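You operate a simulated robot arm through the tools that you are given. There is no shell and no other tool.

The job below is to be done with a simulated robot arm. You get a single attempt, and the scene is never put back.

JOB
Run the step test on the card, then take the load off again.
Fine: fan first, then the main switch, the card's two steps in turn; leave the fan running.

The check looks at the end state, three seconds after you hand in, the way a careful person would. Anything else that was tipped, shoved, dropped, spilled or broken makes it a failure.

ROBOT AND FRAMES
A 6-joint arm with a three-finger gripper, fixed in place. Base frame: the origin is at the foot of the arm, x ahead of it, y to its left, z up. Readings come in mm, degrees, newtons and seconds.
Its first joint turns from -166.0 to 166.0 degrees. Payload 4.89 kg.
Tool frame: the origin (TCP) lies between the finger pads and is the grasp point; the fingertips stand 30 mm ahead of it; z points along the fingers, y is the line along which they close. Largest opening 164 mm; the body of the gripper starts 125 mm behind the TCP.
Orientation is that of the tool frame in the base frame, as a unit quaternion [w, x, y, z]. With the fingers straight down and closing along the base's y, the tool's x points along the base's -x, its y along +y and its z along -z.

CONTROLS
- The arm moves only by the tool drive_tool. Its arguments are lists of equal length, an entry for each row: "xyz": the shift along the tool's x, y, z in mm, a list of three; "delta_rot": the turn, a rotation vector about the tool's x, y, z in rad, a list of three; "fingers": the finger opening in mm, from 0 to 164. In form: {"xyz": [[tx, ty, tz], ...], "delta_rot": [[rx, ry, rz], ...], "fingers": [fingers, ...]}. A call has 1 to 20 rows; each row is the pose to reach, as a shift and turn from the pose commanded when the call began, along the tool's axes at that moment. A row lasts 0.2 s, in which the tool goes at most 50 mm and 8.6 degrees; a call with a longer step from one row to the next is refused whole, and so is a gripper value outside its range. A pose out of reach is approached as far as the arm can. The call stops where the force on the tool passes 40 N (or 10 N more than at its start, if that is more) or the arm is blocked; 0.2 s more then pass. Each finger travels about 108 mm/s and halts on what it meets, pressing with about 41 N; the grip force reading is that of the motor and also rises with nothing between the fingers. The clock runs only during rows and for 0.2 s after the last one: add rows that repeat a pose to give the fingers time. The reply holds the time, the measured pose of the TCP, the force on the tool along the base axes, the opening and the grip force, in the units named above and with some noise, with the torque about the TCP (base axes, N m) and any sound that the robot's microphone picked up.
- Cameras (640 x 400 px; columns grow to the right, rows downward): "scene" is fixed at [49.6, -497.8, 1585.5]; the picture's right is [0.40, -0.92, 0.00], its down [-0.64, -0.28, -0.72] and it looks along [0.66, 0.29, -0.70] (base axes); focal length 359 px, centre (320, 200). "wrist" rides on the gripper at [76, -2, -152] in the tool frame; the picture's right is [0.02, 1.00, 0.00], its down [-0.88, 0.02, -0.47] and it looks along [-0.47, 0.01, 0.88] (tool axes); focal length 247 px, centre (320, 200). There is no depth. A picture from a camera that has moved, and an enlarged one, comes with that camera's place and axes in the base frame and with its lens.
- capture(camera): a new picture of that camera. It takes no simulated time.
- lift_body(by): slides the trunk up (or, below 0, down) by that many mm; the arm rides with it, the base frame stays. It gives what a move gives, with no picture.
- enlarge(camera, box): a new picture of the part [left, top, right, bottom] of that camera's present view, enlarged. It takes no simulated time.
- hand_in(): hands the job in; it is judged then, once.

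Places have to be worked out from the pictures, the camera data and where the tool is seen. Open the gripper and draw the arm clear of the work before you hand the job in, unless the task says otherwise.

The tools are called after "Request:" by a JSON object that holds its "fn" and its "kwargs". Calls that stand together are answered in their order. drive_tool: Moves the arm, as the interface text tells. Its arguments: {"type":"object","properties":{"xyz":{"type":"array"},"delta_rot":{"type":"array"},"fingers":{"type":"array"}},"required":["xyz","delta_rot","fingers"]} The other tools are called the same way: lift_body (by) slides the trunk up or down; capture (camera) takes a picture; enlarge (camera, box) takes an enlarged picture of a part of a camera's view; hand_in () hands the job in.

At the start:

```text
t: 0.0
ee_pos: [557.8, -294.3, 1105.6]
tcp_rot: [0.0, -0.001, 1.0, 0.001]
contact_force: [0.5, 0.0, -0.2]
torque: [0.04, -0.01, -0.02]
opening: 164.1
grasp_force: 0.2
trunk travel left (down, up): [-75.0, 315.0]
```

scene: 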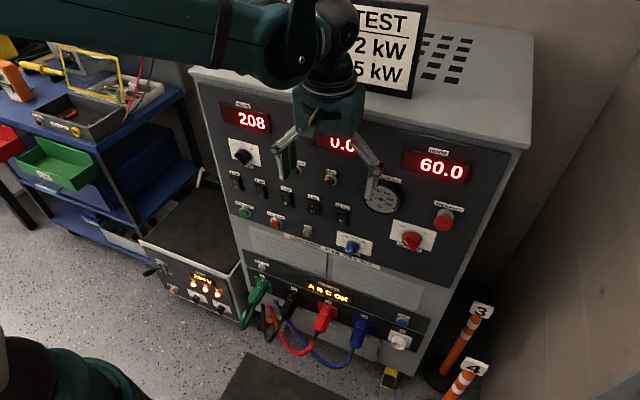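
wrist: 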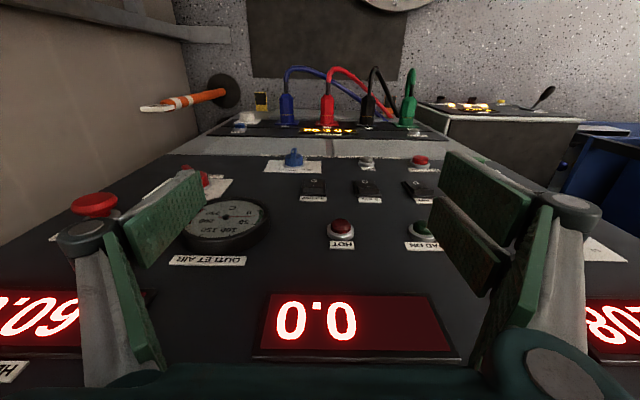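

I start by looking closely at the card and the panel to read the labels.

Request:
{"fn": "enlarge", "kwargs": {"camera": "scene", "box": [330, 0, 450, 100]}}

Request:
{"fn": "enlarge", "kwargs": {"camera": "scene", "box": [200, 90, 360, 190]}}

Request:
{"fn": "enlarge", "kwargs": {"camera": "scene", "box": [220, 160, 380, 260]}}

Request:
{"fn": "enlarge", "kwargs": {"camera": "scene", "box": [320, 140, 480, 260]}}

Request:
{"fn": "enlarge", "kwargs": {"camera": "scene", "box": [230, 220, 440, 370]}}

Request:
{"fn": "enlarge", "kwargs": {"camera": "wrist", "box": [150, 120, 460, 280]}}

```text
4.00 times, centred on (390, 50) of scene
camera zoom: at [49.6, -497.8, 1585.5], right [0.4, -0.92, 0.0], down [-0.64, -0.28, -0.72], along [0.66, 0.29, -0.7], focal length 1437 px, centre (40, 800)
```

zoom: 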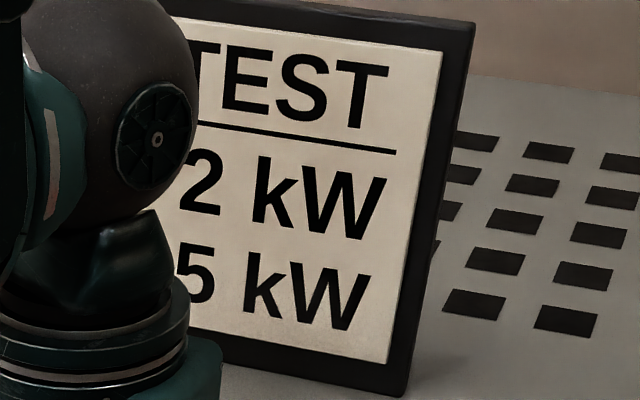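

```text
4.00 times, centred on (280, 140) of scene
camera zoom: at [49.6, -497.8, 1585.5], right [0.4, -0.92, 0.0], down [-0.64, -0.28, -0.72], along [0.66, 0.29, -0.7], focal length 1437 px, centre (480, 440)
```

zoom: 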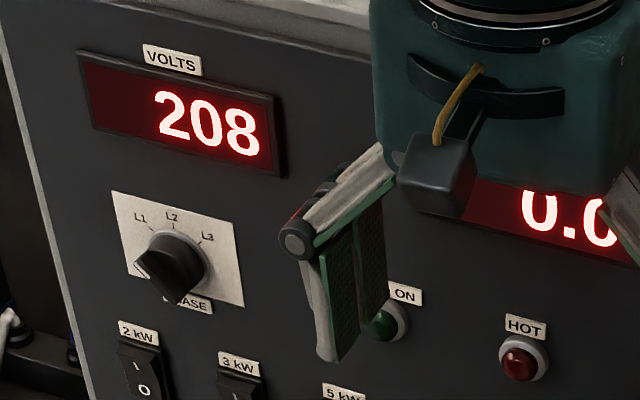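

```text
4.00 times, centred on (300, 210) of scene
camera zoom: at [49.6, -497.8, 1585.5], right [0.4, -0.92, 0.0], down [-0.64, -0.28, -0.72], along [0.66, 0.29, -0.7], focal length 1437 px, centre (400, 160)
```

zoom: 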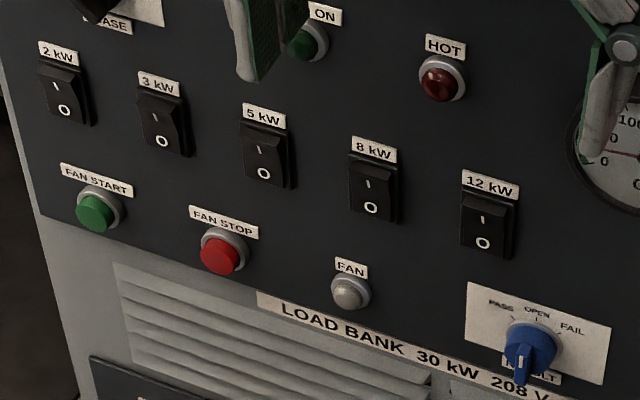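

```text
3.33 times, centred on (400, 200) of scene
camera zoom: at [49.6, -497.8, 1585.5], right [0.4, -0.92, 0.0], down [-0.64, -0.28, -0.72], along [0.66, 0.29, -0.7], focal length 1198 px, centre (53, 200)
```

zoom: 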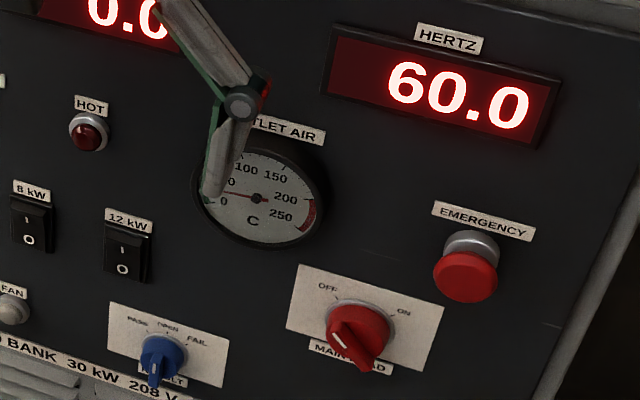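

```text
2.67 times, centred on (335, 295) of scene
camera zoom: at [49.6, -497.8, 1585.5], right [0.4, -0.92, 0.0], down [-0.64, -0.28, -0.72], along [0.66, 0.29, -0.7], focal length 958 px, centre (280, -53)
```

zoom: 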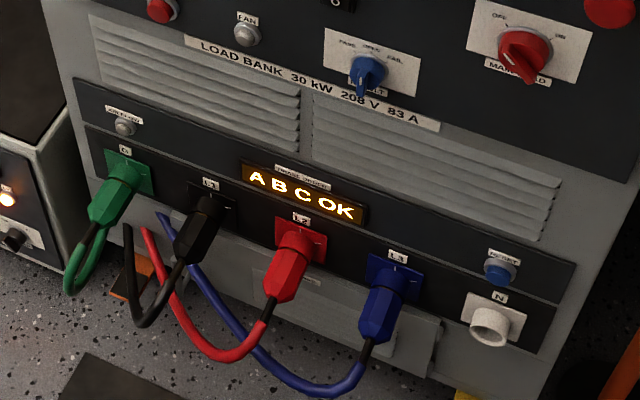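

```text
2.06 times, centred on (305, 200) of wrist
camera zoom: at [482.3, -297.2, 1257.3], right [-0.02, 1.0, 0.0], down [0.88, 0.02, 0.47], along [0.47, 0.01, -0.88], focal length 510 px, centre (351, 200)
```

zoom: 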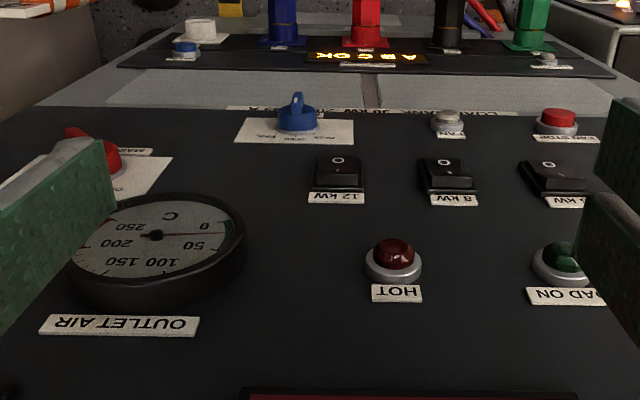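

The panel seems to face the robot at about x≈640, with labelled rockers, knobs and fan buttons; the left part of the card is hidden behind the arm. I back off and pitch the tool to point forward, which should uncover the card and give a better view.

Request:
{"fn": "drive_tool", "kwargs": {"xyz": [[30, 0, 0], [60, 0, 0], [60, 0, 0], [60, 0, 0], [60, 0, 0], [60, 0, 0], [60, 0, 0], [60, 0, 0], [60, 0, 0], [60, 0, 0], [60, 0, 0], [60, 0, 0], [60, 0, 0], [60, 0, 0]], "delta_rot": [[0, 0, 0], [0, 0, 0], [0, -0.1428, 0], [0, -0.2856, 0], [0, -0.4284, 0], [0, -0.5712, 0], [0, -0.714, 0], [0, -0.8568, 0], [0, -0.9996, 0], [0, -1.1424, 0], [0, -1.2852, 0], [0, -1.428, 0], [0, -1.5708, 0], [0, -1.5708, 0]], "fingers": [164, 164, 164, 164, 164, 164, 164, 164, 164, 164, 164, 164, 164, 164]}}

Request:
{"fn": "capture", "kwargs": {"camera": "scene"}}

Request:
{"fn": "capture", "kwargs": {"camera": "wrist"}}

```text
t: 2.1
ee_pos: [539.1, -205.2, 1103.4]
tcp_rot: [0.487, -0.076, 0.869, 0.043]
contact_force: [0.7, -1.4, -0.6]
torque: [0.06, 0.01, 0.12]
opening: 163.8
grasp_force: 0.1
trunk travel left (down, up): [-75.0, 315.0]
stopped in row 10: the arm was blocked; the commanded pose is now the measured one
```

```text
taken
```

scene: 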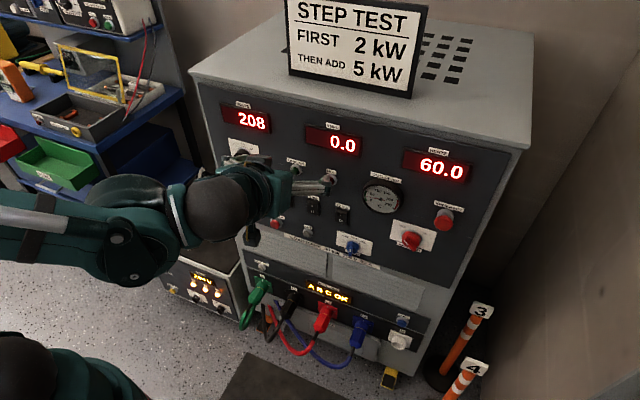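

```text
taken
camera wrist: at [373.6, -238.5, 1117.9], right [-0.19, 0.98, -0.02], down [0.05, 0.03, 1.0], along [0.98, 0.18, -0.06], focal length 247 px, centre (320, 200)
```

wrist: 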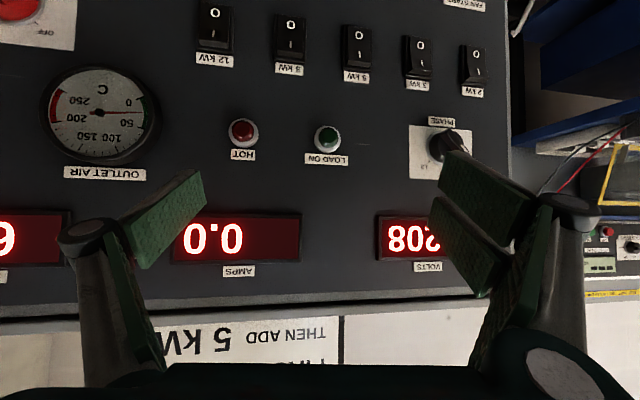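

The card reads "FIRST 2 kW, THEN ADD 5 kW". Triangulation puts the panel face vertical at x≈650, parallel to y, with the 2 kW rocker at about (645, 13, 921) and the 5 kW one near y≈-145. The arm stopped short of horizontal, so I try the remaining pitch in place to see whether it is a limit.

Request:
{"fn": "drive_tool", "kwargs": {"xyz": [[0, 0, -20], [0, 0, -40], [0, 0, -40], [0, 0, -40], [0, 0, -40], [0, 0, -40], [0, 0, -40]], "delta_rot": [[0, 0, 0], [0, 0, 0], [0, -0.1, 0], [0, -0.2, 0], [0, -0.3, 0], [0, -0.4, 0], [0, -0.5, 0]], "fingers": [100, 60, 20, 0, 0, 0, 0]}}

Request:
{"fn": "capture", "kwargs": {"camera": "scene"}}

Request:
{"fn": "capture", "kwargs": {"camera": "wrist"}}

```text
t: 3.1
ee_pos: [525.9, -132.4, 1121.9]
tcp_rot: [0.568, -0.132, 0.807, 0.093]
contact_force: [1.4, -0.5, -0.4]
torque: [0.1, -0.01, 0.11]
opening: 0.0
grasp_force: 41.2
trunk travel left (down, up): [-75.0, 315.0]
stopped in row 5: the arm was blocked; the commanded pose is now the measured one
```

```text
taken
```

scene: 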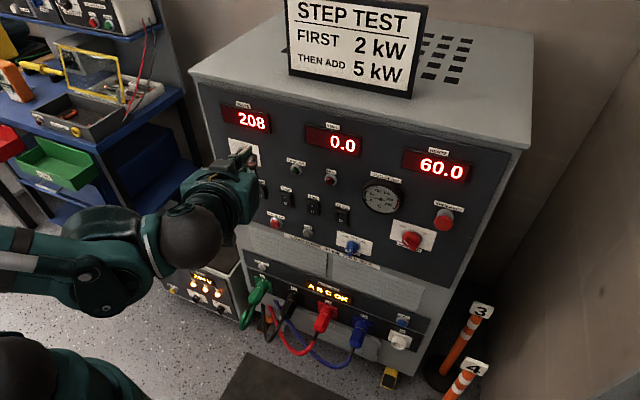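

```text
taken
camera wrist: at [366.1, -188.8, 1100.6], right [-0.33, 0.95, -0.02], down [-0.15, -0.03, 0.99], along [0.93, 0.32, 0.15], focal length 247 px, centre (320, 200)
```

wrist: 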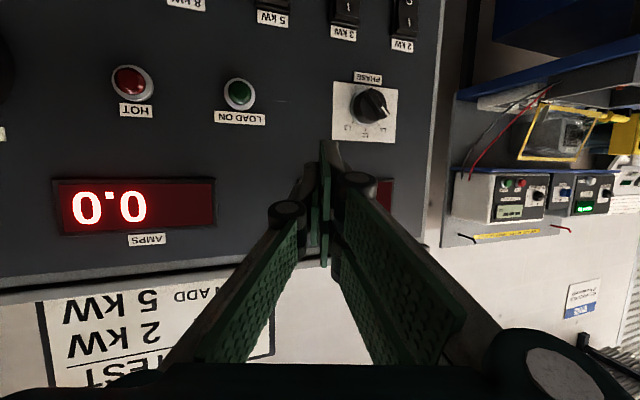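

The pitch is now about 20° down, with a drift in y and about 19° of yaw, so something near a joint limit is forcing compromises while the wrist is close in. I test lower down and further out, taking the yaw out at the same time.

Request:
{"fn": "drive_tool", "kwargs": {"xyz": [[25.6, -2.5, 17.2], [51.2, -5, 34.4], [76.8, -7.6, 51.6], [102.4, -10.1, 68.8], [128, -12.7, 86], [128, -12.7, 86]], "delta_rot": [[0.0612, 0, 0.0219], [0.1224, 0, 0.0438], [0.1836, 0, 0.0657], [0.2448, 0, 0.0876], [0.306, 0, 0.1095], [0.306, 0, 0.1095]], "fingers": [0, 0, 0, 0, 0, 0]}}

Request:
{"fn": "capture", "kwargs": {"camera": "scene"}}

Request:
{"fn": "capture", "kwargs": {"camera": "wrist"}}

```text
t: 4.5
ee_pos: [564.6, -136.2, 984.6]
tcp_rot: [0.576, 0.004, 0.817, -0.003]
contact_force: [-0.6, 0.3, 0.6]
torque: [0.0, 0.01, -0.02]
opening: 0.1
grasp_force: 41.2
out of reach, approached as far as the arm can: row 5, 6
trunk travel left (down, up): [-75.0, 315.0]
```

```text
taken
```

scene: 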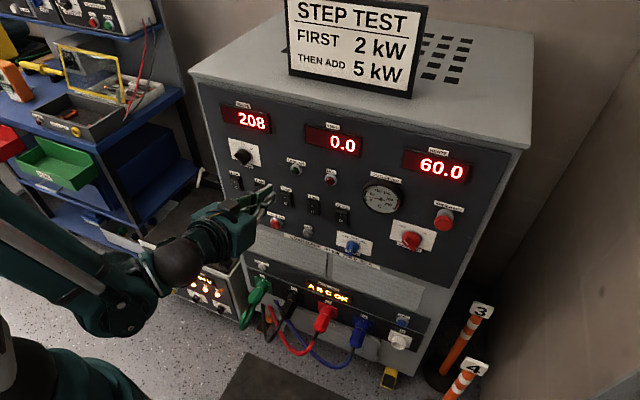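

```text
taken
camera wrist: at [395.6, -137.4, 963.8], right [0.0, 1.0, -0.02], down [-0.15, 0.02, 0.99], along [0.99, 0.0, 0.15], focal length 247 px, centre (320, 200)
```

wrist: 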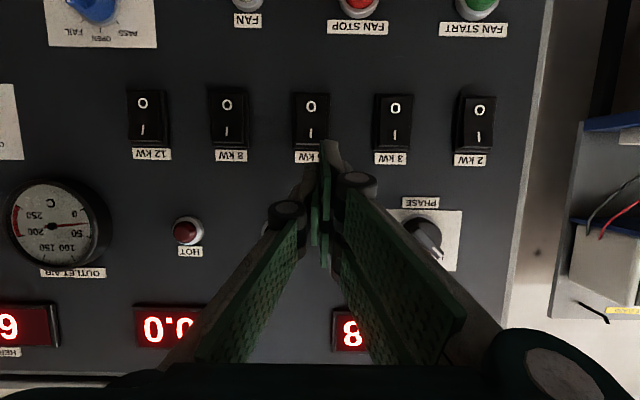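

The tool now points along +x about 19° down, but the arm is folded tightly and its inner reach limit stops it going lower. I raise the trunk so the controls lie lower relative to the shoulder and the arm can unfold.

Request:
{"fn": "lift_body", "kwargs": {"by": 250}}

Request:
{"fn": "capture", "kwargs": {"camera": "scene"}}

```text
t: 7.1
ee_pos: [564.5, -135.9, 1235.2]
tcp_rot: [0.576, 0.004, 0.818, -0.003]
contact_force: [0.0, 0.0, 0.1]
torque: [-0.02, -0.01, 0.0]
opening: 0.0
grasp_force: 41.4
trunk travel left (down, up): [-325.0, 65.0]
```

```text
taken
```

scene: 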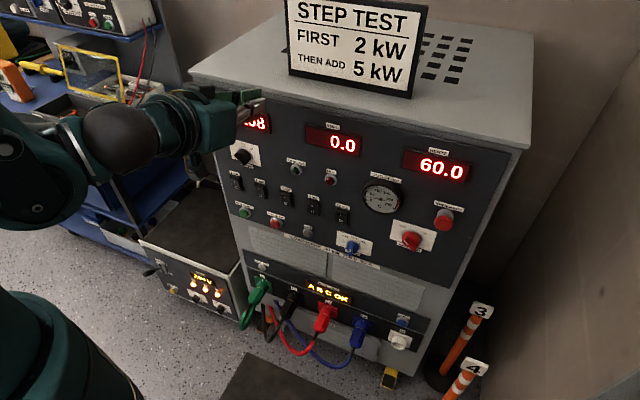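

Next I pitch the tool back to vertical while pulling back to about x≈530; this gets the wrist away from the shoulder before descending in front of the panel.

Request:
{"fn": "drive_tool", "kwargs": {"xyz": [[6, 0, -16], [11.7, 0, -32.9], [11.7, 0, -32.9], [11.7, 0, -32.9], [11.7, 0, -32.9], [11.7, 0, -32.9], [11.7, 0, -32.9], [11.7, 0, -32.9], [11.7, 0, -32.9], [11.7, 0, -32.9]], "delta_rot": [[0, 0.13, 0], [0, 0.26, 0], [0, 0.39, 0], [0, 0.52, 0], [0, 0.65, 0], [0, 0.78, 0], [0, 0.91, 0], [0, 1.04, 0], [0, 1.17, 0], [0, 1.229, 0]], "fingers": [0, 0, 0, 0, 0, 0, 0, 0, 0, 0]}}

```text
t: 9.3
ee_pos: [529.9, -135.7, 1235.6]
tcp_rot: [-0.002, 0.006, 1.0, 0.0]
contact_force: [0.1, 0.5, 0.1]
torque: [-0.04, 0.04, -0.03]
opening: 0.2
grasp_force: 40.9
trunk travel left (down, up): [-325.0, 65.0]
```

The tool is vertical at (530, -136, 1236). I lower it straight down in front of the panel to z≈900.

Request:
{"fn": "drive_tool", "kwargs": {"xyz": [[0, 0, 42], [0, 0, 84], [0, 0, 126], [0, 0, 168], [0, 0, 210], [0, 0, 252], [0, 0, 294], [0, 0, 336], [0, 0, 336]], "delta_rot": [[0, 0, 0], [0, 0, 0], [0, 0, 0], [0, 0, 0], [0, 0, 0], [0, 0, 0], [0, 0, 0], [0, 0, 0], [0, 0, 0]], "fingers": [0, 0, 0, 0, 0, 0, 0, 0, 0]}}

Request:
{"fn": "capture", "kwargs": {"camera": "scene"}}

```text
t: 11.3
ee_pos: [555.2, -143.3, 947.3]
tcp_rot: [-0.002, 0.004, 1.0, 0.0]
contact_force: [0.7, -0.7, -0.5]
torque: [0.02, 0.13, 0.04]
opening: 0.1
grasp_force: 41.1
out of reach, approached as far as the arm can: row 7, 8, 9
trunk travel left (down, up): [-325.0, 65.0]
```

```text
taken
```

scene: 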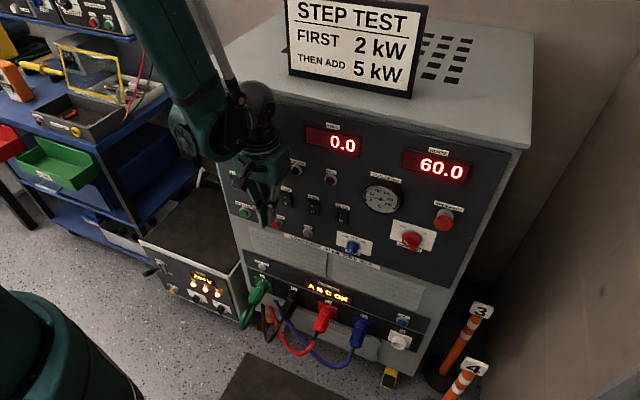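

The arm again reports its reach limit at z≈947 with the tool vertical. I test how the limit shifts when the tool is pitched up at this height, staying clear of the panel (tips no further than x≈595).

Request:
{"fn": "drive_tool", "kwargs": {"xyz": [[0, 0, -15], [0, 0, -30], [0, 0, -30], [0, 0, -30], [0, 0, -30], [0, 0, -30], [0, 0, -30], [0, 0, -30], [0, 0, -30], [0, 0, -30], [0, 0, -30]], "delta_rot": [[0, 0, 0], [0, -0.14, 0], [0, -0.28, 0], [0, -0.42, 0], [0, -0.56, 0], [0, -0.7, 0], [0, -0.84, 0], [0, -0.98, 0], [0, -1.12, 0], [0, -1.26, 0], [0, -1.26, 0]], "fingers": [0, 0, 0, 0, 0, 0, 0, 0, 0, 0, 0]}}

Request:
{"fn": "capture", "kwargs": {"camera": "scene"}}

```text
t: 13.7
ee_pos: [610.7, -171.9, 1234.2]
tcp_rot: [0.587, 0.005, 0.81, -0.004]
contact_force: [0.5, -0.4, 0.2]
torque: [-0.01, 0.0, 0.03]
opening: 0.0
grasp_force: 41.6
out of reach, approached as far as the arm can: row 3, 4, 5, 6, 7, 8, 9, 10, 11
trunk travel left (down, up): [-325.0, 65.0]
```

```text
taken
```

scene: 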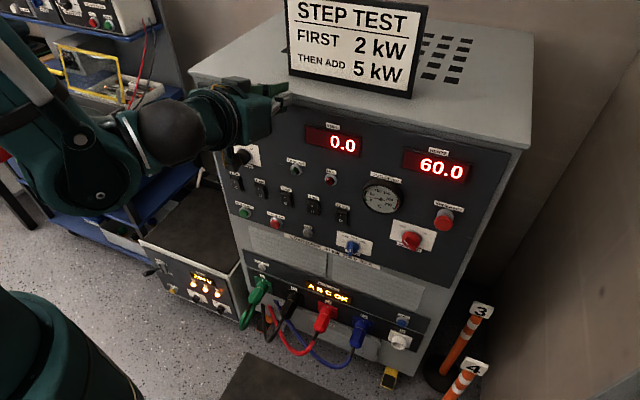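

The lowest reachable height seems to be fixed relative to the trunk and rises as the tool pitches up, so raising the trunk was the wrong direction. I first pull straight back from the panel, then lower the trunk.

Request:
{"fn": "drive_tool", "kwargs": {"xyz": [[-5, 0, -33], [-9.8, 0, -66.4], [-9.8, 0, -66.4]], "delta_rot": [[0, 0, 0], [0, 0, 0], [0, 0, 0]], "fingers": [0, 0, 0]}}

```text
t: 14.5
ee_pos: [547.3, -168.6, 1262.0]
tcp_rot: [0.589, 0.004, 0.808, -0.002]
contact_force: [-1.9, 1.4, 0.9]
torque: [-0.05, -0.03, -0.15]
opening: 0.1
grasp_force: 40.8
trunk travel left (down, up): [-325.0, 65.0]
```

The tool is clear of the panel at x≈547. Now I lower the trunk fully.

Request:
{"fn": "lift_body", "kwargs": {"by": -325}}

Request:
{"fn": "capture", "kwargs": {"camera": "scene"}}

Request:
{"fn": "capture", "kwargs": {"camera": "wrist"}}

```text
t: 17.7
ee_pos: [548.6, -169.7, 937.3]
tcp_rot: [0.588, 0.004, 0.809, -0.003]
contact_force: [-1.1, -0.1, 0.3]
torque: [-0.02, 0.02, 0.02]
opening: 0.0
grasp_force: 41.1
trunk travel left (down, up): [0.0, 390.0]
```

```text
taken
```

scene: 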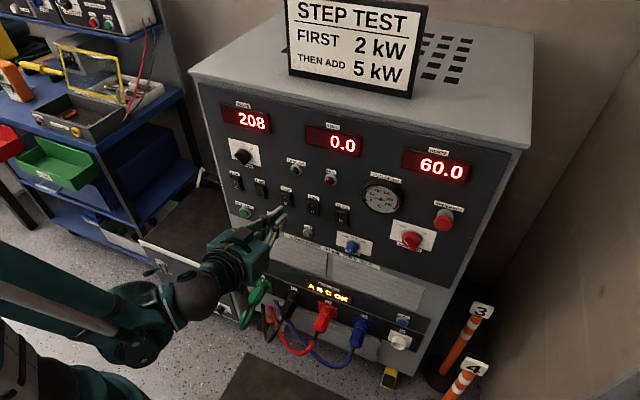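

```text
taken
camera wrist: at [381.4, -171.5, 910.9], right [0.0, 1.0, -0.02], down [-0.18, 0.02, 0.98], along [0.98, 0.0, 0.18], focal length 247 px, centre (320, 200)
```

wrist: 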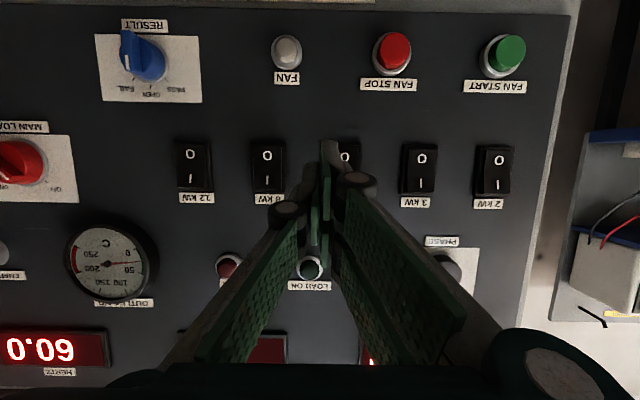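

From this view: FAN START is near (≈628, -2, 815), and the rockers sit at z≈923 with y = 13 (2 kW) and -147 (5 kW), "I" at the top. I pitch the closed fingers to 45° down and place their leading edge about 20 mm short of FAN START.

Request:
{"fn": "drive_tool", "kwargs": {"xyz": [[16, 28, 10], [32, 56, 20], [48, 84, 29], [64, 113, 39], [80.5, 141, 49], [96.6, 169, 58.7], [96.6, 169, 58.7]], "delta_rot": [[0, 0.0785, 0], [0, 0.157, 0], [0, 0.2355, 0], [0, 0.314, 0], [0, 0.3925, 0], [0, 0.471, 0], [0, 0.471, 0]], "fingers": [0, 0, 0, 0, 0, 0, 0]}}

Request:
{"fn": "capture", "kwargs": {"camera": "wrist"}}

Request:
{"fn": "capture", "kwargs": {"camera": "scene"}}

```text
t: 19.3
ee_pos: [577.2, -1.8, 825.9]
tcp_rot: [0.382, 0.005, 0.924, -0.001]
contact_force: [-0.3, 0.3, 0.3]
torque: [0.03, -0.02, 0.06]
opening: 0.1
grasp_force: 41.5
trunk travel left (down, up): [0.0, 390.0]
```

```text
taken
camera wrist: at [416.0, -3.0, 880.5], right [-0.01, 1.0, -0.02], down [0.29, 0.02, 0.96], along [0.96, 0.0, -0.29], focal length 247 px, centre (320, 200)
```

wrist: 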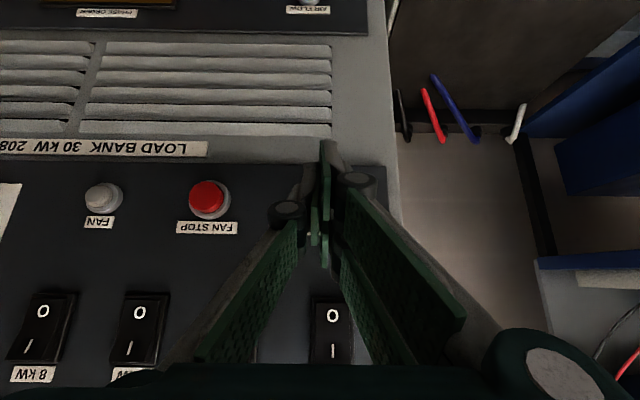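

```text
taken
```

scene: 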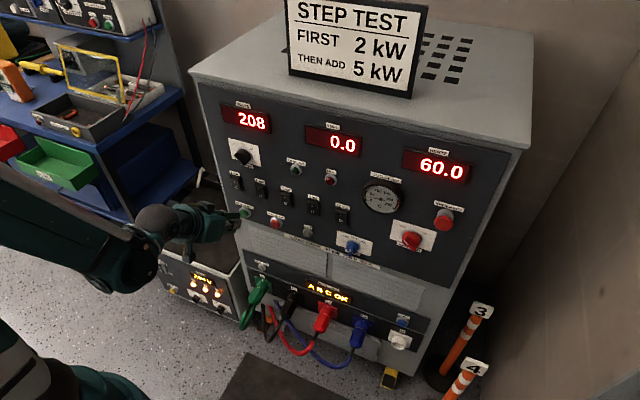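

The tool reached (577, -2, 826). I check the alignment with the green button in an enlarged scene view before pressing.

Request:
{"fn": "enlarge", "kwargs": {"camera": "scene", "box": [200, 180, 280, 230]}}

```text
8.00 times, centred on (240, 205) of scene
camera zoom: at [49.6, -497.8, 1585.5], right [0.4, -0.92, 0.0], down [-0.64, -0.28, -0.72], along [0.66, 0.29, -0.7], focal length 2874 px, centre (960, 160)
```

zoom: 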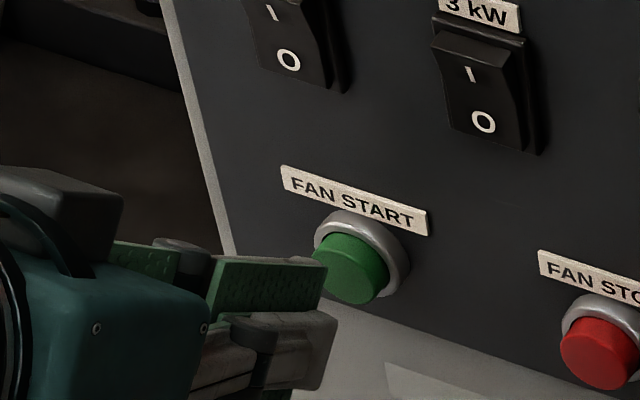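

The leading edge is level with the green button face (about x≈627). I press in by small steps straight along +x, hold, and read the force.

Request:
{"fn": "drive_tool", "kwargs": {"xyz": [[-7.1, 0, 7.1], [-12, 0, 12], [-14.9, 0, 14.9], [-17, 0, 17], [-18.4, 0, 18.4], [-19.1, 0, 19.1]], "delta_rot": [[0, 0, 0], [0, 0, 0], [0, 0, 0], [0, 0, 0], [0, 0, 0], [0, 0, 0]], "fingers": [0, 0, 0, 0, 0, 0]}}

Request:
{"fn": "enlarge", "kwargs": {"camera": "scene", "box": [200, 180, 360, 290]}}

```text
t: 20.4
ee_pos: [595.7, -1.5, 826.5]
tcp_rot: [0.383, 0.005, 0.924, -0.002]
contact_force: [-27.2, -1.6, 13.1]
torque: [0.13, -1.27, 0.04]
opening: 0.0
grasp_force: 41.1
trunk travel left (down, up): [0.0, 390.0]
heard: click
stopped in row 5: the force on the tool passed its limit at 42 N (the readings are from after the stop); the commanded pose is now the measured one
```

```text
3.64 times, centred on (280, 235) of scene
camera zoom: at [49.6, -497.8, 1585.5], right [0.4, -0.92, 0.0], down [-0.64, -0.28, -0.72], along [0.66, 0.29, -0.7], focal length 1307 px, centre (466, 73)
```

zoom: 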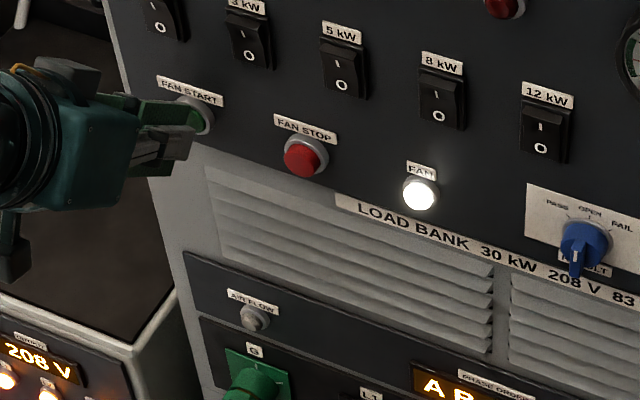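

A click was heard and the FAN lamp is lit. I back off and check the FAN and AIR FLOW lamps stay on.

Request:
{"fn": "drive_tool", "kwargs": {"xyz": [[14, 0, -14], [32, 0, -32], [32, 0, -32], [32, 0, -32], [32, 0, -32]], "delta_rot": [[0, 0, 0], [0, 0, 0], [0, 0, 0], [0, 0, 0], [0, 0, 0]], "fingers": [0, 0, 0, 0, 0]}}

Request:
{"fn": "enlarge", "kwargs": {"camera": "scene", "box": [200, 180, 360, 290]}}

Request:
{"fn": "enlarge", "kwargs": {"camera": "scene", "box": [360, 200, 460, 270]}}

```text
t: 21.6
ee_pos: [554.4, -0.6, 825.9]
tcp_rot: [0.382, 0.005, 0.924, -0.002]
contact_force: [0.3, -0.1, 1.3]
torque: [-0.01, -0.01, -0.04]
opening: 0.2
grasp_force: 40.4
trunk travel left (down, up): [0.0, 390.0]
```

```text
3.64 times, centred on (280, 235) of scene
camera zoom: at [49.6, -497.8, 1585.5], right [0.4, -0.92, 0.0], down [-0.64, -0.28, -0.72], along [0.66, 0.29, -0.7], focal length 1307 px, centre (466, 73)
```

zoom: 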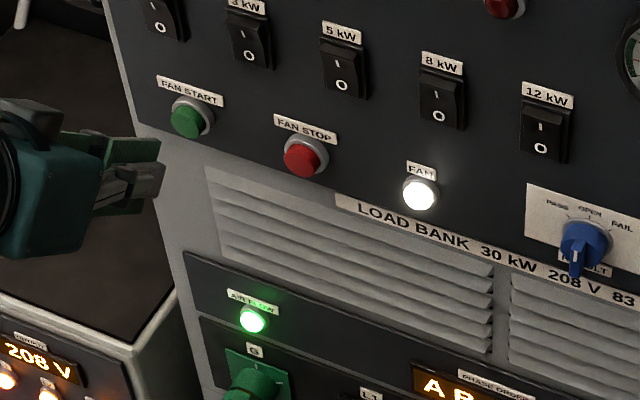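

```text
5.71 times, centred on (410, 235) of scene
camera zoom: at [49.6, -497.8, 1585.5], right [0.4, -0.92, 0.0], down [-0.64, -0.28, -0.72], along [0.66, 0.29, -0.7], focal length 2053 px, centre (-194, 0)
```

zoom: 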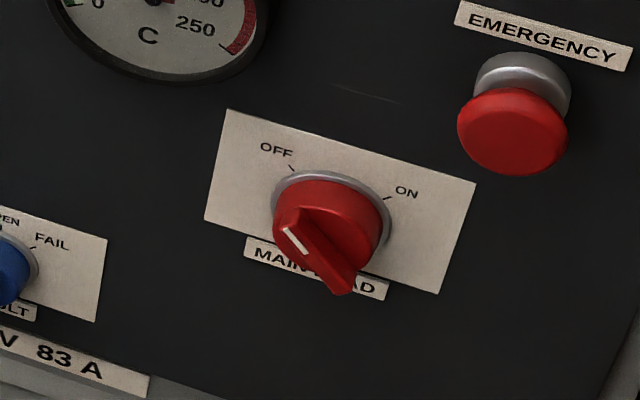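

FAN and AIR FLOW are both lit. The MAIN LOAD knob has a raised bar pointing up-left at OFF, with ON to the upper right; next I move across, well in front of the panel, to view it from the wrist.

Request:
{"fn": "drive_tool", "kwargs": {"xyz": [[-5, -40, -9], [-10, -80, -18], [-15, -120, -27], [-20, -160, -36], [-25, -200, -45], [-30, -240, -54], [-35, -280, -63], [-40, -320, -72], [-45, -360, -81], [-50, -400, -90], [-55, -440, -99], [-60, -480, -108], [-60, -480, -108]], "delta_rot": [[0, -0.039, 0], [0, -0.078, 0], [0, -0.118, 0], [0, -0.157, 0], [0, -0.196, 0], [0, -0.235, 0], [0, -0.275, 0], [0, -0.314, 0], [0, -0.353, 0], [0, -0.392, 0], [0, -0.432, 0], [0, -0.471, 0], [0, -0.471, 0]], "fingers": [0, 0, 0, 0, 0, 0, 0, 0, 0, 0, 0, 0, 0]}}

Request:
{"fn": "capture", "kwargs": {"camera": "wrist"}}

Request:
{"fn": "capture", "kwargs": {"camera": "scene"}}

```text
t: 24.4
ee_pos: [516.8, -481.0, 944.8]
tcp_rot: [0.588, 0.003, 0.809, -0.002]
contact_force: [-0.1, 0.8, 1.1]
torque: [0.0, 0.04, -0.07]
opening: 0.0
grasp_force: 41.1
trunk travel left (down, up): [0.0, 390.0]
```

```text
taken
camera wrist: at [348.4, -482.7, 919.1], right [0.0, 1.0, -0.02], down [-0.18, 0.02, 0.98], along [0.98, 0.0, 0.18], focal length 247 px, centre (320, 200)
```

wrist: 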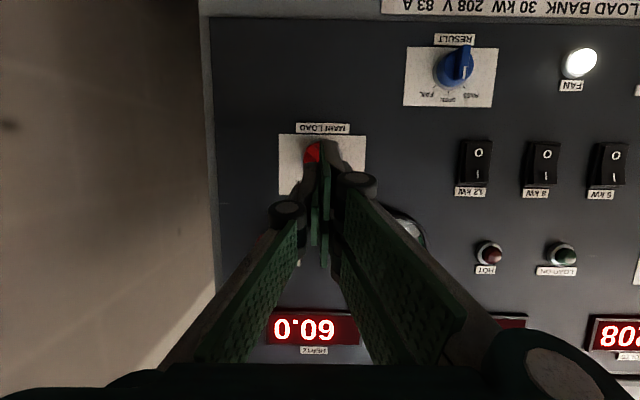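

```text
taken
```

scene: 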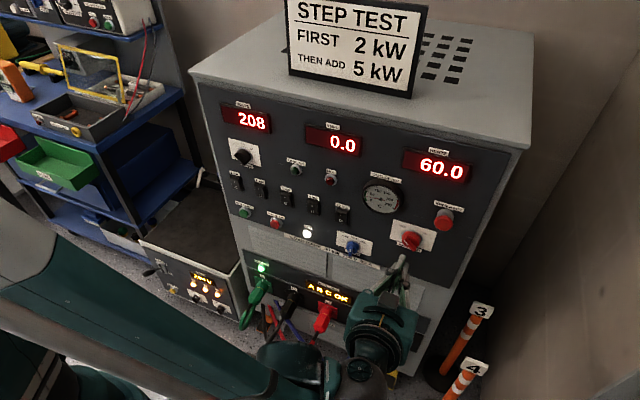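

The knob axis works out at about (y=-480, z=921), with its bar front near x≈620. I test here, 100 mm clear of the panel, whether the tool can be made fully horizontal, opening the fingers to about 60 mm to see the knob.

Request:
{"fn": "drive_tool", "kwargs": {"xyz": [[0, 0, 0], [0, 0, 0], [0, 0, 0], [10, 0, 3], [22.8, 0, 7.4], [22.8, 0, 7.4]], "delta_rot": [[0, -0.1, 0], [0, -0.2, 0], [0, -0.314, 0], [0, -0.314, 0], [0, -0.314, 0], [0, -0.314, 0]], "fingers": [20, 40, 60, 60, 60, 60]}}

Request:
{"fn": "capture", "kwargs": {"camera": "wrist"}}

```text
t: 25.8
ee_pos: [518.1, -487.1, 932.8]
tcp_rot: [0.706, 0.003, 0.708, -0.003]
contact_force: [-0.4, 0.1, -0.8]
torque: [0.0, 0.05, -0.02]
opening: 59.9
grasp_force: 0.0
out of reach, approached as far as the arm can: row 5, 6
trunk travel left (down, up): [0.0, 390.0]
```

```text
taken
camera wrist: at [366.3, -488.9, 857.2], right [0.01, 1.0, -0.02], down [-0.47, 0.02, 0.88], along [0.88, 0.0, 0.47], focal length 247 px, centre (320, 200)
```

wrist: 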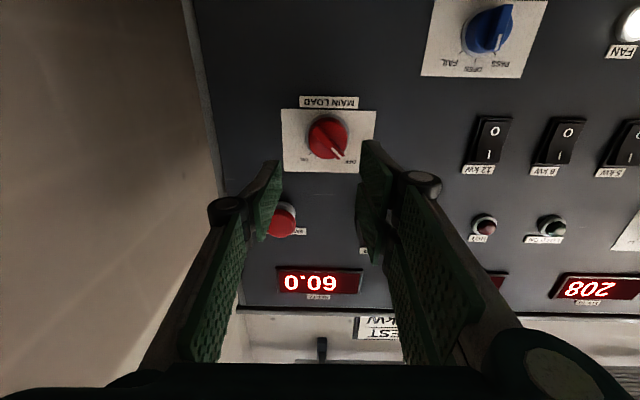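

Horizontal is achievable here, down to z≈933 at this stand-off. I zoom in on the knob to see the bar orientation.

Request:
{"fn": "enlarge", "kwargs": {"camera": "wrist", "box": [270, 90, 390, 180]}}

Request:
{"fn": "enlarge", "kwargs": {"camera": "scene", "box": [380, 210, 440, 260]}}

```text
4.44 times, centred on (330, 135) of wrist
camera zoom: at [366.3, -488.9, 857.2], right [0.01, 1.0, -0.02], down [-0.47, 0.02, 0.88], along [0.88, 0.0, 0.47], focal length 1098 px, centre (276, 489)
```

zoom: 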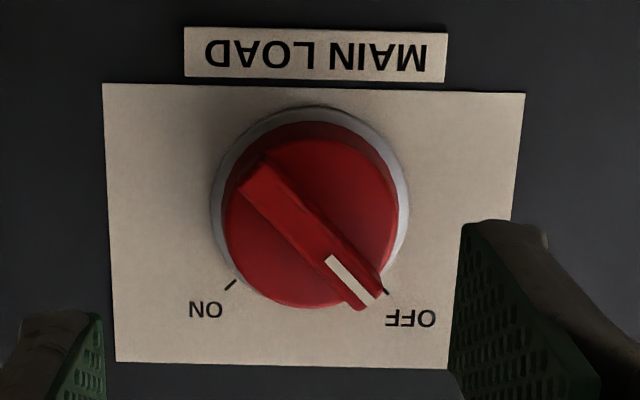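

```text
8.00 times, centred on (410, 235) of scene
camera zoom: at [49.6, -497.8, 1585.5], right [0.4, -0.92, 0.0], down [-0.64, -0.28, -0.72], along [0.66, 0.29, -0.7], focal length 2874 px, centre (-400, -80)
```

zoom: 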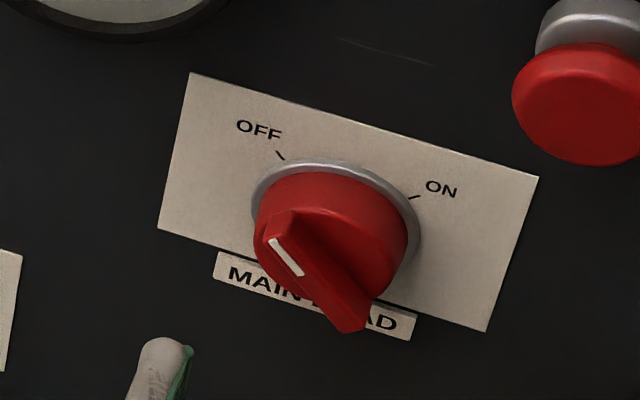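

The bar points about 43° left of vertical (OFF), and ON is about 43° right; the bar front is near x≈616, the disc face near x≈630, the axis at about (y=-481, z=924.5). I roll the tool -43° so the fingers straddle the bar, and close in to TCP x≈570.

Request:
{"fn": "drive_tool", "kwargs": {"xyz": [[0, 2, 20], [0, 4, 40], [4, 6.6, 52], [8.3, 6.6, 52], [8.3, 6.6, 52], [8.3, 6.6, 52], [8.3, 6.6, 52], [8.3, 6.6, 52], [8.3, 6.6, 52], [8.3, 6.6, 52], [8.3, 6.6, 52]], "delta_rot": [[0, 0, 0], [0, 0, 0], [0, 0, 0], [0, 0, 0], [0, 0, -0.125], [0, 0, -0.25], [0, 0, -0.375], [0, 0, -0.5], [0, 0, -0.625], [0, 0, -0.75], [0, 0, -0.75]], "fingers": [60, 60, 60, 60, 60, 55, 50, 45, 40, 36, 36]}}

Request:
{"fn": "capture", "kwargs": {"camera": "wrist"}}

Request:
{"fn": "enlarge", "kwargs": {"camera": "scene", "box": [360, 200, 460, 270]}}

```text
t: 28.2
ee_pos: [569.8, -479.7, 923.9]
tcp_rot: [0.657, -0.256, 0.66, -0.262]
contact_force: [-0.4, -1.8, -0.3]
torque: [-0.01, 0.01, -0.01]
opening: 36.0
grasp_force: 0.0
trunk travel left (down, up): [0.0, 390.0]
```

```text
taken
camera wrist: at [418.2, -534.1, 870.1], right [0.01, 0.72, -0.7], down [-0.47, 0.62, 0.63], along [0.88, 0.32, 0.34], focal length 247 px, centre (320, 200)
```

wrist: 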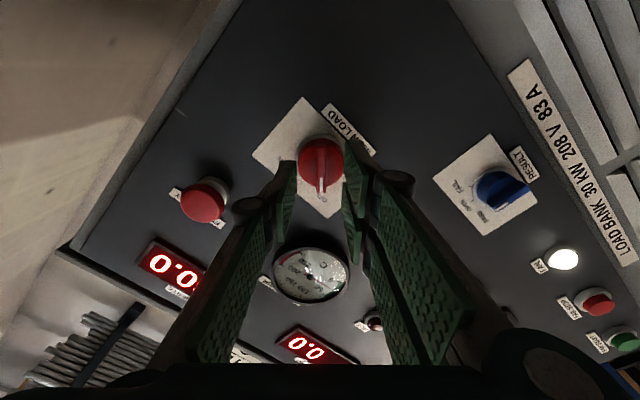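

```text
5.71 times, centred on (410, 235) of scene
camera zoom: at [49.6, -497.8, 1585.5], right [0.4, -0.92, 0.0], down [-0.64, -0.28, -0.72], along [0.66, 0.29, -0.7], focal length 2053 px, centre (-194, 0)
```

zoom: 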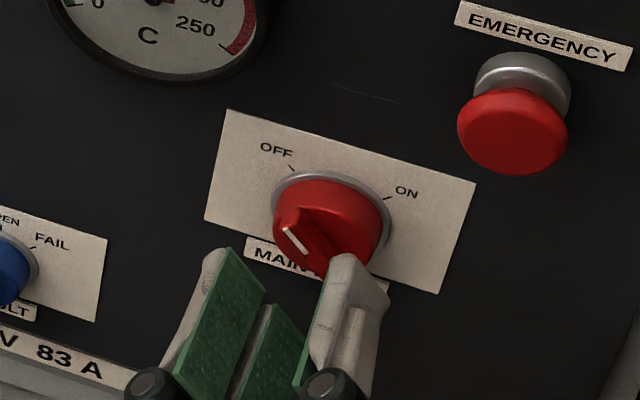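

The alignment looks good: the bar is vertical in the rolled wrist view. I zoom to verify it is centred between the fingers.

Request:
{"fn": "enlarge", "kwargs": {"camera": "wrist", "box": [250, 110, 410, 210]}}

```text
4.00 times, centred on (330, 160) of wrist
camera zoom: at [418.2, -534.1, 870.1], right [0.01, 0.72, -0.7], down [-0.47, 0.62, 0.63], along [0.88, 0.32, 0.34], focal length 988 px, centre (280, 360)
```

zoom: 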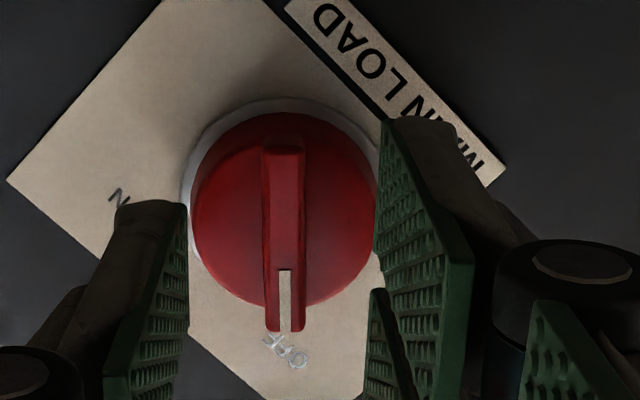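

The bar is centred between the fingers and square to them. I advance so the fingertips reach x≈626, just short of the disc face, then close.

Request:
{"fn": "drive_tool", "kwargs": {"xyz": [[0, 0, 12], [0, 0, 20], [0, 0, 24], [0, 0, 26]], "delta_rot": [[0, 0, 0], [0, 0, 0], [0, 0, 0], [0, 0, 0]], "fingers": [36, 36, 36, 36]}}

Request:
{"fn": "enlarge", "kwargs": {"camera": "scene", "box": [380, 210, 440, 260]}}

Request:
{"fn": "enlarge", "kwargs": {"camera": "wrist", "box": [250, 110, 410, 210]}}

```text
t: 29.2
ee_pos: [595.4, -480.5, 924.9]
tcp_rot: [0.656, -0.256, 0.659, -0.262]
contact_force: [-36.0, 1.4, -7.3]
torque: [-0.01, 0.65, 0.62]
opening: 38.7
grasp_force: 2.6
trunk travel left (down, up): [0.0, 390.0]
```

```text
8.00 times, centred on (410, 235) of scene
camera zoom: at [49.6, -497.8, 1585.5], right [0.4, -0.92, 0.0], down [-0.64, -0.28, -0.72], along [0.66, 0.29, -0.7], focal length 2874 px, centre (-400, -80)
```

zoom: 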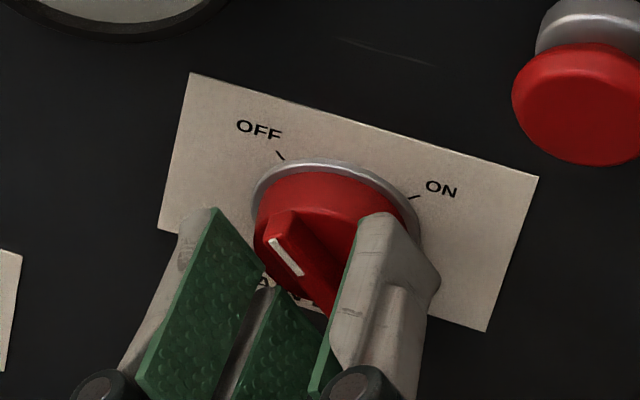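

```text
4.00 times, centred on (330, 160) of wrist
camera zoom: at [442.7, -534.3, 870.0], right [0.01, 0.72, -0.7], down [-0.47, 0.62, 0.63], along [0.88, 0.32, 0.34], focal length 988 px, centre (280, 360)
```

zoom: 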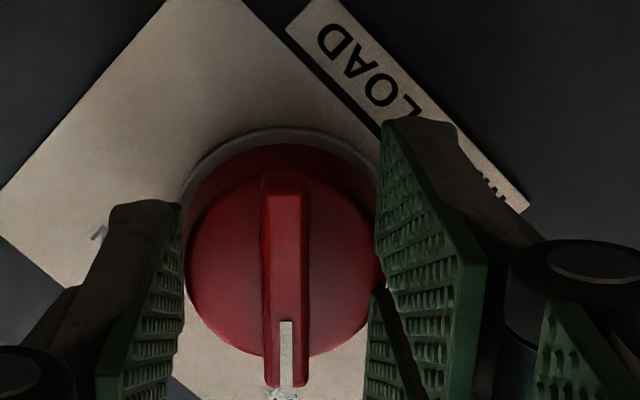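

The tips are pressing on the disc face (36 N) at tip x≈625. I back off 3 mm and close on the bar.

Request:
{"fn": "drive_tool", "kwargs": {"xyz": [[0, 0, -3.5], [0, 0, -3.5], [0, 0, -3.5], [0, 0, -3.5], [0, 0, -3.5], [0, 0, -3.5]], "delta_rot": [[0, 0, 0], [0, 0, 0], [0, 0, 0], [0, 0, 0], [0, 0, 0], [0, 0, 0]], "fingers": [36, 25, 15, 5, 0, 0]}}

Request:
{"fn": "enlarge", "kwargs": {"camera": "scene", "box": [380, 210, 440, 260]}}

```text
t: 30.6
ee_pos: [593.3, -479.7, 925.2]
tcp_rot: [0.656, -0.256, 0.659, -0.262]
contact_force: [-0.2, 14.8, -19.3]
torque: [-0.05, 0.11, 0.77]
opening: 8.7
grasp_force: 45.3
trunk travel left (down, up): [0.0, 390.0]
```

```text
8.00 times, centred on (410, 235) of scene
camera zoom: at [49.6, -497.8, 1585.5], right [0.4, -0.92, 0.0], down [-0.64, -0.28, -0.72], along [0.66, 0.29, -0.7], focal length 2874 px, centre (-400, -80)
```

zoom: 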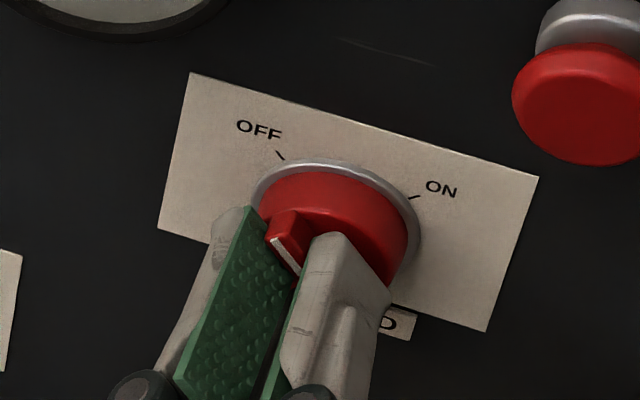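

The bar is gripped (8.7 mm), with a side load of about 24 N showing the tool is a millimetre off the axis. I nudge toward it and begin turning clockwise, watching the forces.

Request:
{"fn": "drive_tool", "kwargs": {"xyz": [[0, 1.2, 0], [0, 1.2, 0], [0, 1.2, 0], [0, 1.2, 0], [0, 1.2, 0]], "delta_rot": [[0, 0, 0], [0, 0, 0.08], [0, 0, 0.16], [0, 0, 0.24], [0, 0, 0.32]], "fingers": [0, 0, 0, 0, 0]}}

```text
t: 31.8
ee_pos: [592.5, -478.6, 924.0]
tcp_rot: [0.69, -0.148, 0.692, -0.154]
contact_force: [22.4, 6.7, -2.5]
torque: [0.01, 0.65, -0.03]
opening: 8.8
grasp_force: 45.3
trunk travel left (down, up): [0.0, 390.0]
```

The bar turned freely (torque about the axis is small). I continue the turn toward ON in steps.

Request:
{"fn": "drive_tool", "kwargs": {"xyz": [[0, 0, 0.8], [0, 0, 0.8], [0, 0, 0.8], [0, 0, 0.8], [0, 0, 0.8], [0, 0, 0.8]], "delta_rot": [[0, 0, 0.1], [0, 0, 0.2], [0, 0, 0.3], [0, 0, 0.4], [0, 0, 0.5], [0, 0, 0.6]], "fingers": [0, 0, 0, 0, 0, 0]}}

Request:
{"fn": "enlarge", "kwargs": {"camera": "scene", "box": [380, 210, 440, 260]}}

```text
t: 33.2
ee_pos: [593.4, -479.6, 923.8]
tcp_rot: [0.704, 0.063, 0.705, 0.058]
contact_force: [-8.4, 24.9, -25.9]
torque: [-0.03, 1.2, 0.83]
opening: 8.8
grasp_force: 44.4
trunk travel left (down, up): [0.0, 390.0]
```

```text
8.00 times, centred on (410, 235) of scene
camera zoom: at [49.6, -497.8, 1585.5], right [0.4, -0.92, 0.0], down [-0.64, -0.28, -0.72], along [0.66, 0.29, -0.7], focal length 2874 px, centre (-400, -80)
```

zoom: 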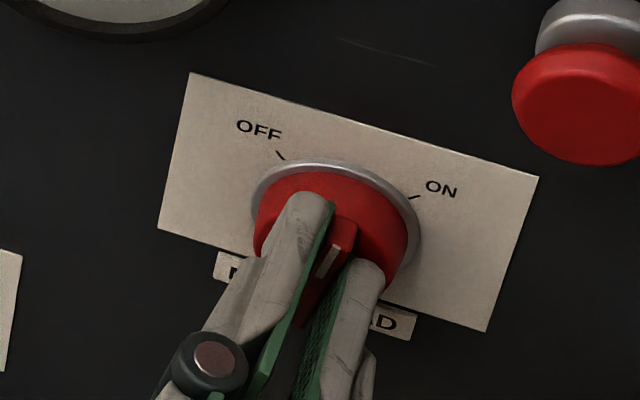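

The knob is following (bar now just past vertical), with a side load of about 36 N. I shift about 1.2 mm to relieve it and turn the rest of the way to ON.

Request:
{"fn": "drive_tool", "kwargs": {"xyz": [[1.0, 0.7, 0], [1.0, 0.7, 0], [1.0, 0.7, 0], [1.0, 0.7, 0], [1.0, 0.7, 0], [1.0, 0.7, 0], [1.0, 0.7, 0]], "delta_rot": [[0, 0, 0], [0, 0, 0.1], [0, 0, 0.2], [0, 0, 0.3], [0, 0, 0.4], [0, 0, 0.5], [0, 0, 0.58]], "fingers": [0, 0, 0, 0, 0, 0, 0]}}

Request:
{"fn": "enlarge", "kwargs": {"camera": "scene", "box": [380, 210, 440, 260]}}

```text
t: 34.8
ee_pos: [595.2, -479.8, 923.0]
tcp_rot: [0.659, 0.263, 0.657, 0.256]
contact_force: [9.5, 11.8, 22.6]
torque: [-0.02, 0.14, 0.98]
opening: 8.8
grasp_force: 44.7
trunk travel left (down, up): [0.0, 390.0]
```

```text
8.00 times, centred on (410, 235) of scene
camera zoom: at [49.6, -497.8, 1585.5], right [0.4, -0.92, 0.0], down [-0.64, -0.28, -0.72], along [0.66, 0.29, -0.7], focal length 2874 px, centre (-400, -80)
```

zoom: 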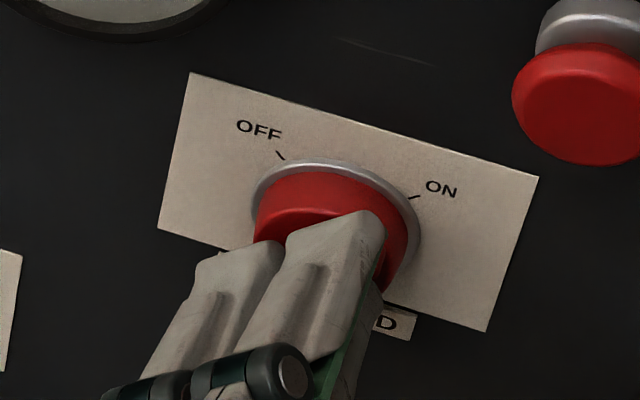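

The tool has rolled to about +43°, but no click was heard. I check the LOAD ON lamp and bar orientation.

Request:
{"fn": "enlarge", "kwargs": {"camera": "scene", "box": [270, 130, 370, 195]}}

Request:
{"fn": "enlarge", "kwargs": {"camera": "wrist", "box": [250, 110, 410, 210]}}

```text
6.15 times, centred on (320, 162) of scene
camera zoom: at [49.6, -497.8, 1585.5], right [0.4, -0.92, 0.0], down [-0.64, -0.28, -0.72], along [0.66, 0.29, -0.7], focal length 2211 px, centre (320, 431)
```

zoom: 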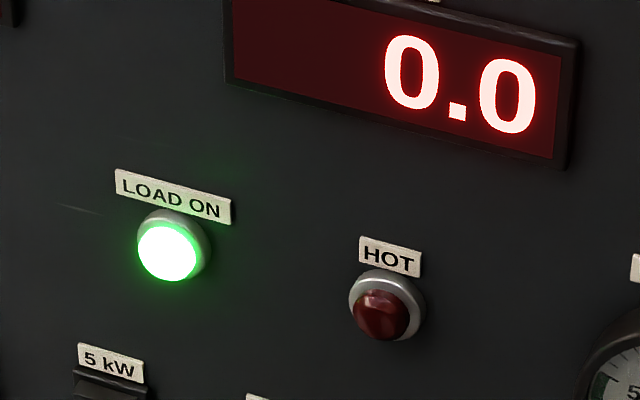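

```text
4.00 times, centred on (330, 160) of wrist
camera zoom: at [442.4, -427.9, 866.8], right [0.01, 0.75, 0.67], down [-0.48, -0.58, 0.66], along [0.88, -0.32, 0.35], focal length 988 px, centre (280, 360)
```

zoom: 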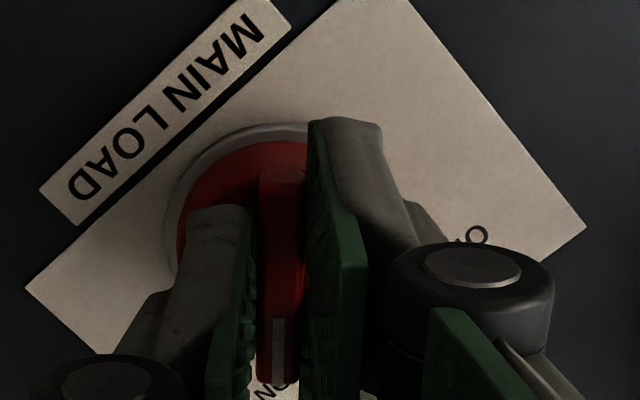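

LOAD ON is lit and the bar points at ON. I open the fingers and withdraw straight back, then look.

Request:
{"fn": "drive_tool", "kwargs": {"xyz": [[0, 0, 0], [0, 0, 0], [0, 0, -15], [0, 0, -45], [0, 0, -75], [0, 0, -75]], "delta_rot": [[0, 0, 0], [0, 0, 0], [0, 0, 0], [0, 0, 0], [0, 0, 0], [0, 0, 0]], "fingers": [20, 36, 36, 36, 36, 36]}}

Request:
{"fn": "capture", "kwargs": {"camera": "scene"}}

Request:
{"fn": "enlarge", "kwargs": {"camera": "scene", "box": [380, 210, 440, 260]}}

Request:
{"fn": "capture", "kwargs": {"camera": "wrist"}}

```text
t: 36.2
ee_pos: [520.9, -485.7, 934.7]
tcp_rot: [0.658, 0.262, 0.658, 0.255]
contact_force: [-0.4, -1.0, -0.1]
torque: [0.04, -0.04, -0.04]
opening: 36.3
grasp_force: 0.0
out of reach, approached as far as the arm can: row 4, 5, 6
trunk travel left (down, up): [0.0, 390.0]
```

```text
taken
```

scene: 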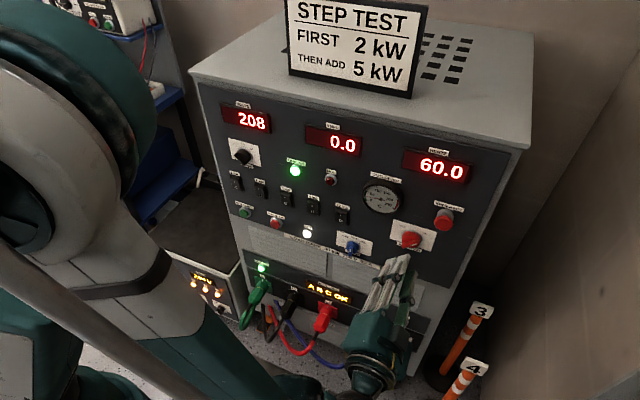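

```text
8.00 times, centred on (410, 235) of scene
camera zoom: at [49.6, -497.8, 1585.5], right [0.4, -0.92, 0.0], down [-0.64, -0.28, -0.72], along [0.66, 0.29, -0.7], focal length 2874 px, centre (-400, -80)
```

zoom: 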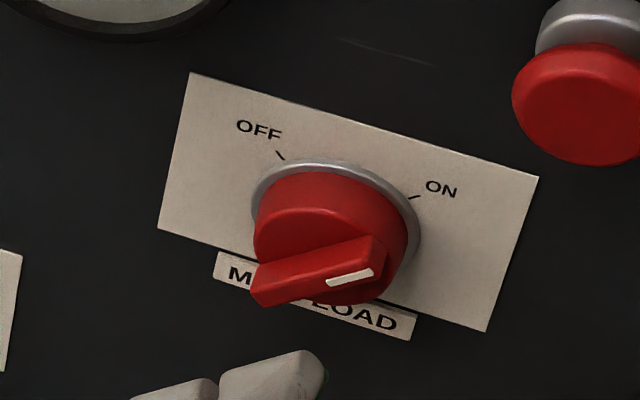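

```text
taken
camera wrist: at [368.8, -434.4, 877.2], right [0.01, 0.75, 0.67], down [-0.48, -0.58, 0.66], along [0.88, -0.32, 0.35], focal length 247 px, centre (320, 200)
```

wrist: 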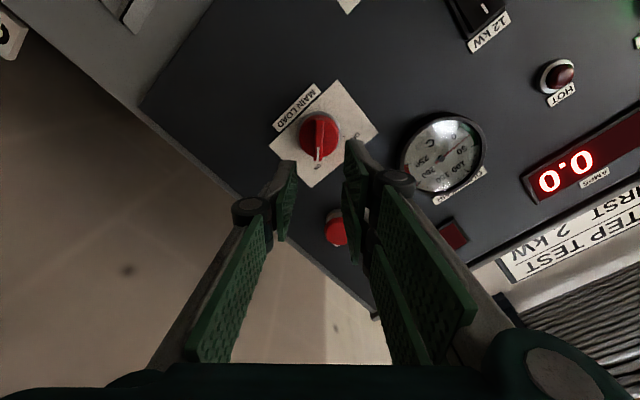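

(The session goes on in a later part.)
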